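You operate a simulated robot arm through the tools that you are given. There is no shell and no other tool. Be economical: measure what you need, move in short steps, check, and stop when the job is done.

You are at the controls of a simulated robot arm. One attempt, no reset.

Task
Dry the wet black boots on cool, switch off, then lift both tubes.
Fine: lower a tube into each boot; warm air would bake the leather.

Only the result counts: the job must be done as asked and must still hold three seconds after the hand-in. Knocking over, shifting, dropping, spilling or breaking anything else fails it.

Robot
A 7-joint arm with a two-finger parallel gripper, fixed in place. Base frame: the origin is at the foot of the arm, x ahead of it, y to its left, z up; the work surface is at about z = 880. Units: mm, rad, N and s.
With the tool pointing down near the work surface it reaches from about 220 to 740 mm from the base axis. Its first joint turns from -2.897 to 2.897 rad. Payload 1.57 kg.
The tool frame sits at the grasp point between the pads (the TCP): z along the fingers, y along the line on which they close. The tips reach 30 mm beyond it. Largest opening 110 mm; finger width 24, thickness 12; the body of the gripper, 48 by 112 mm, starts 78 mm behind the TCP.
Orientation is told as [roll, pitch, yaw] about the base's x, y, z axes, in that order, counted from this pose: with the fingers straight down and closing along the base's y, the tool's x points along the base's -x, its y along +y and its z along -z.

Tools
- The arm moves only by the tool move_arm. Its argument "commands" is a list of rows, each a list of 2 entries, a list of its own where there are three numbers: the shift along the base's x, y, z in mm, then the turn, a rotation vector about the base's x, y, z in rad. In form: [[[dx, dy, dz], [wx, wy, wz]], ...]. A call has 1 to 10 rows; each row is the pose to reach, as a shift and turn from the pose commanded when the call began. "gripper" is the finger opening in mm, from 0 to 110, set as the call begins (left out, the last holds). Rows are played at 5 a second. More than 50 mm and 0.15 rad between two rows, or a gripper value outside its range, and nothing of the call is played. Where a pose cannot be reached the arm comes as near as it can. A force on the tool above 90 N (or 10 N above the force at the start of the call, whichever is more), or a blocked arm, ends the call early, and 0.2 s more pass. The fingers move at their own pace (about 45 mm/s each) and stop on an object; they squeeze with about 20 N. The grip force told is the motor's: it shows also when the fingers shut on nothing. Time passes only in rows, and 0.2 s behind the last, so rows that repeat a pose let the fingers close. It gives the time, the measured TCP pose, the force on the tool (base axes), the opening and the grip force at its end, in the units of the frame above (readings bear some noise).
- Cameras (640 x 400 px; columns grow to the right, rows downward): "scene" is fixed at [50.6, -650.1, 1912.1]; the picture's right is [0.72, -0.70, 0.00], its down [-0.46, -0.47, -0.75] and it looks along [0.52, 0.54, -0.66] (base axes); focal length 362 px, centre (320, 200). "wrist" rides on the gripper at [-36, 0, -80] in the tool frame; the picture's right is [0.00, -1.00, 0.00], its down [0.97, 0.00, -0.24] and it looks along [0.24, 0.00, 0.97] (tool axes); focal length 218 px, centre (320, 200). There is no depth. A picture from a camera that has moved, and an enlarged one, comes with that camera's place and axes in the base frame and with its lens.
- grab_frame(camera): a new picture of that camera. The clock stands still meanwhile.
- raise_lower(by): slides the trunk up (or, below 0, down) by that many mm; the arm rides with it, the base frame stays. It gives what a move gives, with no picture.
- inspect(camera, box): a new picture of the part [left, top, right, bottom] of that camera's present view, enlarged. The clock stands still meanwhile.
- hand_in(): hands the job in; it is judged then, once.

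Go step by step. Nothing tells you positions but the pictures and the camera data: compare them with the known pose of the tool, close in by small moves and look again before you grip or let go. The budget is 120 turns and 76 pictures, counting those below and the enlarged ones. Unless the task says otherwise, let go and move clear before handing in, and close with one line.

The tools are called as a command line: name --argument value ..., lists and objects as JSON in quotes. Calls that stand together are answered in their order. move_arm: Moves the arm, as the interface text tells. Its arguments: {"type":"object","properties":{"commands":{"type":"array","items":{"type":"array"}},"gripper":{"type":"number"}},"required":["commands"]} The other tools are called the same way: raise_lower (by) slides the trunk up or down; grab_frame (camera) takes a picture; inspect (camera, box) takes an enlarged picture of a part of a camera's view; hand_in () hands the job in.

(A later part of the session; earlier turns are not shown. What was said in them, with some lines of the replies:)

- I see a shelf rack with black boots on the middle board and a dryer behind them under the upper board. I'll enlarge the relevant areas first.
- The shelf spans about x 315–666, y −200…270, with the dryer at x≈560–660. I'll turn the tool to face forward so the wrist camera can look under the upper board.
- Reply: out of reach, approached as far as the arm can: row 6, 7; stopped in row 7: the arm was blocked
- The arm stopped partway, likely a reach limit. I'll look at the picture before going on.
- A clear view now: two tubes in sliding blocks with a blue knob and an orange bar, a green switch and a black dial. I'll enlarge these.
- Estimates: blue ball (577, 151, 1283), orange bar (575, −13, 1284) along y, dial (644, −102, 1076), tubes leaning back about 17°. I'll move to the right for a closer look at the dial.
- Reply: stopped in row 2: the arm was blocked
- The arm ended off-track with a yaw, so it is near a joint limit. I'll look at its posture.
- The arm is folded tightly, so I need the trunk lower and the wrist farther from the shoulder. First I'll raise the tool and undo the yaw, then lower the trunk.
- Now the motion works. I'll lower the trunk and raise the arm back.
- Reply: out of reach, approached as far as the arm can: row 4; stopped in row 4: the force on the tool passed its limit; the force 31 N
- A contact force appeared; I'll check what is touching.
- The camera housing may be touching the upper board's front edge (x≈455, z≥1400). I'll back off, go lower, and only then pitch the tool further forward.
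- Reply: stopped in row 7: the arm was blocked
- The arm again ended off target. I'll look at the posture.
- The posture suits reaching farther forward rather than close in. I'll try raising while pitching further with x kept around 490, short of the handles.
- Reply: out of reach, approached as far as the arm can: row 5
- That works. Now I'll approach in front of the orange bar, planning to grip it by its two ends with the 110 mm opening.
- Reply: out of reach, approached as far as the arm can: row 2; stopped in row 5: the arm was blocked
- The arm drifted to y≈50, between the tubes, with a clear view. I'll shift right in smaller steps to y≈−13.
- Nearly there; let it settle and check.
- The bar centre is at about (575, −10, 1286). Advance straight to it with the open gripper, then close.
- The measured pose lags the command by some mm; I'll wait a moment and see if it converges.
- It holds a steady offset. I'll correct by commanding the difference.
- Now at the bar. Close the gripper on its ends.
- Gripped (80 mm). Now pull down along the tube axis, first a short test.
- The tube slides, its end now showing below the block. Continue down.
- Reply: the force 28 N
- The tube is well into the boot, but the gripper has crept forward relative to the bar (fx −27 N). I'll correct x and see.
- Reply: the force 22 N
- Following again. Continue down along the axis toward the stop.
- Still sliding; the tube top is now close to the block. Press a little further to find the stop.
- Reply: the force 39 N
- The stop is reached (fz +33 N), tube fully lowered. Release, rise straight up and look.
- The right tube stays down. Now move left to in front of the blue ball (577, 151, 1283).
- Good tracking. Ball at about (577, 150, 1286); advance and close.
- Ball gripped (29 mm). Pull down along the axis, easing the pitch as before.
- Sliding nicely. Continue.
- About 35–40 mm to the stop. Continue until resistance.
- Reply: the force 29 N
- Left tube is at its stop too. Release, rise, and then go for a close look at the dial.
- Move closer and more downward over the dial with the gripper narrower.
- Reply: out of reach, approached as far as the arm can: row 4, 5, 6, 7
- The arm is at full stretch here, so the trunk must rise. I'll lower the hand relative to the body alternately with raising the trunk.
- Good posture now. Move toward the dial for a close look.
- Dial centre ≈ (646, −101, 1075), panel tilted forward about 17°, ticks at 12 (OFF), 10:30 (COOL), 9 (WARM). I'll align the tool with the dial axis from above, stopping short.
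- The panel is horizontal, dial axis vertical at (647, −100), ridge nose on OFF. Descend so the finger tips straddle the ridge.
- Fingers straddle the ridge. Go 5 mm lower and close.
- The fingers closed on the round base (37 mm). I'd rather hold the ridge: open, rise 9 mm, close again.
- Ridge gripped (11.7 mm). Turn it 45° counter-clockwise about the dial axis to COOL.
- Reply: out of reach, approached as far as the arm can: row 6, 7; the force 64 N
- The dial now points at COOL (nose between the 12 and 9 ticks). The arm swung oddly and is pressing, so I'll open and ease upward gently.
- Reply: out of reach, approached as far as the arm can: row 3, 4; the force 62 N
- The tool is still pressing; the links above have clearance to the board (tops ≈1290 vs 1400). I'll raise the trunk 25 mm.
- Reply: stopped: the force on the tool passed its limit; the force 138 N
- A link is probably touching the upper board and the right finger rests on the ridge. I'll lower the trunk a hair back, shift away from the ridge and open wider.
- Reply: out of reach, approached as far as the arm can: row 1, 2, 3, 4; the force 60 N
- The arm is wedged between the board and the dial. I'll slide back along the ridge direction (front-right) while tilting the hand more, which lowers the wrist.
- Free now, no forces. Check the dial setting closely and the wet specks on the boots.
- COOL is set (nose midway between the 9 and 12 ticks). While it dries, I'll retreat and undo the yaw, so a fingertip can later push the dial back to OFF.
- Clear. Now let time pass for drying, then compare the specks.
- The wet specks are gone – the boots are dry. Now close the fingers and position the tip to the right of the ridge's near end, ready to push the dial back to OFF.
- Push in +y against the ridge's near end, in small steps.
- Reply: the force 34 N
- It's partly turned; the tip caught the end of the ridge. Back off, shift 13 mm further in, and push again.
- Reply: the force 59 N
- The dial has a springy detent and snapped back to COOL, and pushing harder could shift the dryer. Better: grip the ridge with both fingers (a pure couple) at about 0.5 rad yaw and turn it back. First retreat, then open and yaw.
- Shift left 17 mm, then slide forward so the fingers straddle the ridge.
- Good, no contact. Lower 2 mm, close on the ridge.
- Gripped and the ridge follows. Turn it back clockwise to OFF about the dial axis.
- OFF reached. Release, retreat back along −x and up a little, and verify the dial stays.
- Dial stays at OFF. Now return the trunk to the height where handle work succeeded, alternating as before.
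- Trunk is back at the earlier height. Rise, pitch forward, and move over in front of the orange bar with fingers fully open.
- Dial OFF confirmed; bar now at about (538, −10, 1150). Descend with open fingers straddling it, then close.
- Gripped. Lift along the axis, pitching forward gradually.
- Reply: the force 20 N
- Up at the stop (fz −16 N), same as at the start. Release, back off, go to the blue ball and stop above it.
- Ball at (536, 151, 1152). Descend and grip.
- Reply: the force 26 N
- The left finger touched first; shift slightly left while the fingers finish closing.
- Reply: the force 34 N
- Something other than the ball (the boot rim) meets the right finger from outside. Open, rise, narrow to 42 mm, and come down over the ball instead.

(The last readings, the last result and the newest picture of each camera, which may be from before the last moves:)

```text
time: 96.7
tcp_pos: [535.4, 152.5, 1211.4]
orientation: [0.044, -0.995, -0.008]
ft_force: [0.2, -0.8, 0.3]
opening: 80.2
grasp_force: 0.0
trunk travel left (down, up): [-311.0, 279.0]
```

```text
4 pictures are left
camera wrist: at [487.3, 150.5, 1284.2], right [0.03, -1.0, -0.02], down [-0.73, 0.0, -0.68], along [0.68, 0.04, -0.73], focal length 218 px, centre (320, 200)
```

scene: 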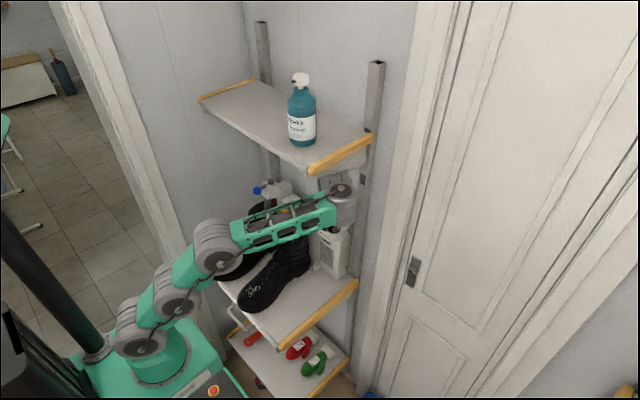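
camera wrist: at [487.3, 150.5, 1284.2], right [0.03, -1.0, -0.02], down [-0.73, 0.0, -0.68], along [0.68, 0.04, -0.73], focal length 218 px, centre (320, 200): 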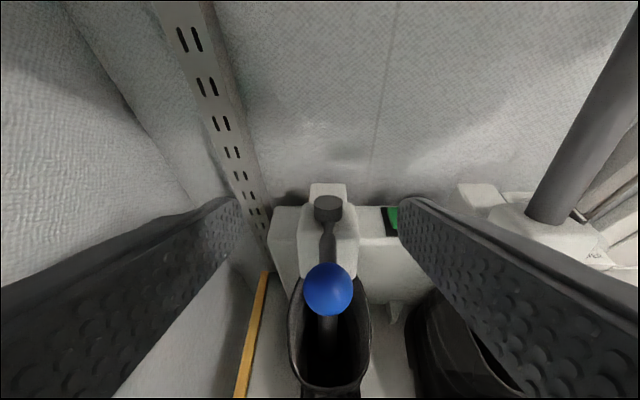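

The boot looks undisturbed and the ball is centred at y≈151. Narrow to 36 mm, descend to just over ball centre, then close.

move_arm --commands '[[[0, 0, 0], [0, 0, 0]], [[0, -1, 0], [0, 0, 0]], [[1, -1, -10], [0, -0.01, 0]], [[2, -1, -25], [0, -0.02, 0]], [[3, -1, -40], [0, -0.02, 0]], [[3, -1, -52], [0, -0.02, 0]], [[3, -1, -52], [0, -0.02, 0]]]' --gripper 36

move_arm --commands '[[[0, 0, 0], [0, 0, 0]], [[0, 0, 0], [0, 0, 0]], [[0, 0, 0], [0, 0, 0]]]' --gripper 10

```text
time: 98.3
tcp_pos: [537.8, 150.9, 1159.8]
orientation: [0.045, -1.017, -0.012]
ft_force: [-2.6, 0.6, 2.8]
opening: 35.6
grasp_force: 0.0
trunk travel left (down, up): [-311.0, 279.0]
```

```text
time: 99.1
tcp_pos: [538.0, 148.8, 1158.7]
orientation: [0.047, -1.016, -0.013]
ft_force: [-3.0, -11.7, 0.9]
opening: 29.2
grasp_force: 36.7
trunk travel left (down, up): [-311.0, 279.0]
```

Ball gripped (29 mm). Lift along the axis to the upper stop.

move_arm --commands '[[[3, 0, 10], [0, -0.01, 0]], [[6, 0, 20], [0, -0.02, 0]], [[9, 0, 30], [0, -0.04, 0]], [[12, 0, 40], [0, -0.06, 0]], [[14, 0, 50], [0, -0.08, 0]], [[17, 0, 60], [0, -0.1, 0]], [[20, 0, 70], [0, -0.12, 0]], [[20, 0, 70], [0, -0.12, 0]]]'

move_arm --commands '[[[3, 0, 10], [0, -0.01, 0]], [[6, 0, 20], [0, -0.02, 0]], [[9, 0, 30], [0, -0.03, 0]], [[12, 0, 40], [0, -0.04, 0]], [[14, 0, 50], [0, -0.05, 0]], [[16, 0, 56], [0, -0.05, 0]], [[18, 0, 62], [0, -0.05, 0]], [[18, 0, 64], [0, -0.05, 0]]]'

grab_frame --camera "wrist"

```text
time: 100.9
tcp_pos: [558.0, 149.3, 1232.3]
orientation: [0.052, -1.139, -0.017]
ft_force: [-1.7, -17.5, -0.2]
opening: 29.1
grasp_force: 38.6
trunk travel left (down, up): [-311.0, 279.0]
```

```text
time: 102.7
tcp_pos: [575.6, 149.6, 1291.5]
orientation: [0.048, -1.185, -0.015]
ft_force: [-4.9, -15.6, -8.4]
opening: 29.0
grasp_force: 39.1
trunk travel left (down, up): [-311.0, 279.0]
```

```text
3 pictures are left
camera wrist: at [515.9, 147.1, 1355.4], right [0.03, -1.0, -0.02], down [-0.59, 0.0, -0.81], along [0.81, 0.04, -0.59], focal length 218 px, centre (320, 200)
```

wrist: 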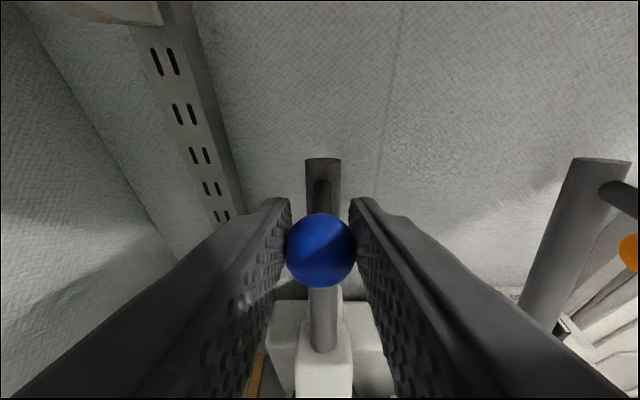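

At the original height with a downward pull felt; nudge 3 mm more to be sure of the stop, then release and retreat.

move_arm --commands '[[[0.5, 0, 2], [0, 0, 0]], [[1, 0, 4], [0, 0, 0]], [[1, 0, 4], [0, 0, 0]]]'

move_arm --commands '[[[0, 0, -3], [0, 0, 0]], [[0, 0, -3], [0, 0, 0]], [[0, 0, -3], [0, 0, 0]], [[-15, 0, -6], [0, 0, 0]], [[-30, 0, -8], [0, 0, 0]], [[-45, 0, -10], [0, 0, 0]], [[-56, 0, -12], [0, 0, 0]], [[-56, 0, -12], [0, 0, 0]]]' --gripper 90

move_arm --commands '[[[0, -25, -5], [0, 0, 0]], [[0, -50, -10], [0, 0, 0]], [[0, -70, -15], [0, 0, 0]], [[0, -70, -15], [0, 0, 0]]]'

grab_frame --camera "wrist"

```text
time: 103.5
tcp_pos: [578.1, 150.0, 1295.1]
orientation: [0.048, -1.18, -0.017]
ft_force: [-14.1, -16.9, -28.7]
opening: 29.3
grasp_force: 39.3
trunk travel left (down, up): [-311.0, 279.0]
```

```text
time: 105.3
tcp_pos: [522.0, 153.0, 1285.1]
orientation: [0.046, -1.185, -0.013]
ft_force: [-1.0, 0.1, -0.8]
opening: 90.2
grasp_force: 0.1
trunk travel left (down, up): [-311.0, 279.0]
```

```text
time: 106.3
tcp_pos: [520.5, 82.0, 1270.6]
orientation: [0.047, -1.183, -0.013]
ft_force: [-0.6, 0.3, -0.5]
opening: 89.7
grasp_force: 0.0
trunk travel left (down, up): [-311.0, 279.0]
```

```text
2 pictures are left
camera wrist: at [460.6, 80.0, 1333.1], right [0.03, -1.0, -0.02], down [-0.59, 0.0, -0.81], along [0.81, 0.04, -0.59], focal length 218 px, centre (320, 200)
```

wrist: 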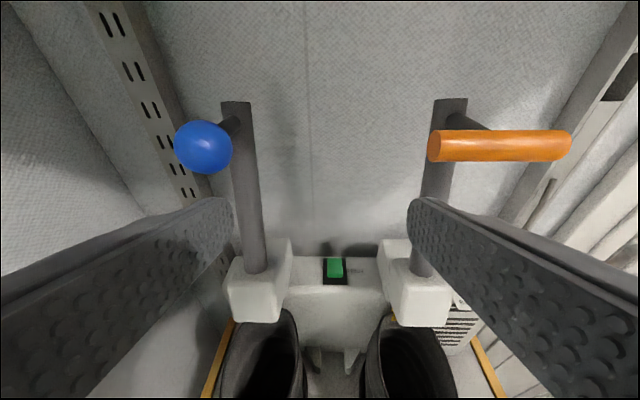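

Both tubes are up and stay up. One last look at the whole scene.

inspect --camera "scene" --box '[190, 60, 390, 320]'

```text
1.54 times, centred on (290, 190) of scene
camera zoom: at [50.6, -650.1, 1912.1], right [0.72, -0.7, 0.0], down [-0.46, -0.47, -0.75], along [0.52, 0.54, -0.66], focal length 557 px, centre (366, 215)
```

zoom: 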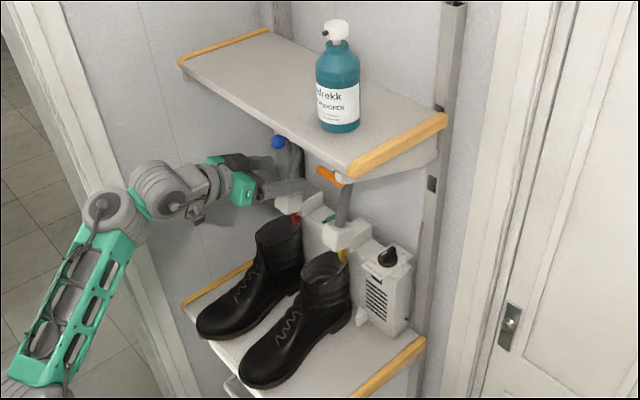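

The boots look dry and in place, the dial is on OFF, both tubes are up, and the gripper is clear. I'm handing in.

hand_in

```text
The job is handed in.
```

The boots dried on cool until the wet specks were gone; the dryer is switched off, both tubes are lifted, and I handed the job in. While I regripped the left tube, a finger pressed on what I took to be that boot's rim with about 30 N, but the boot looked unmoved in the pictures afterwards.
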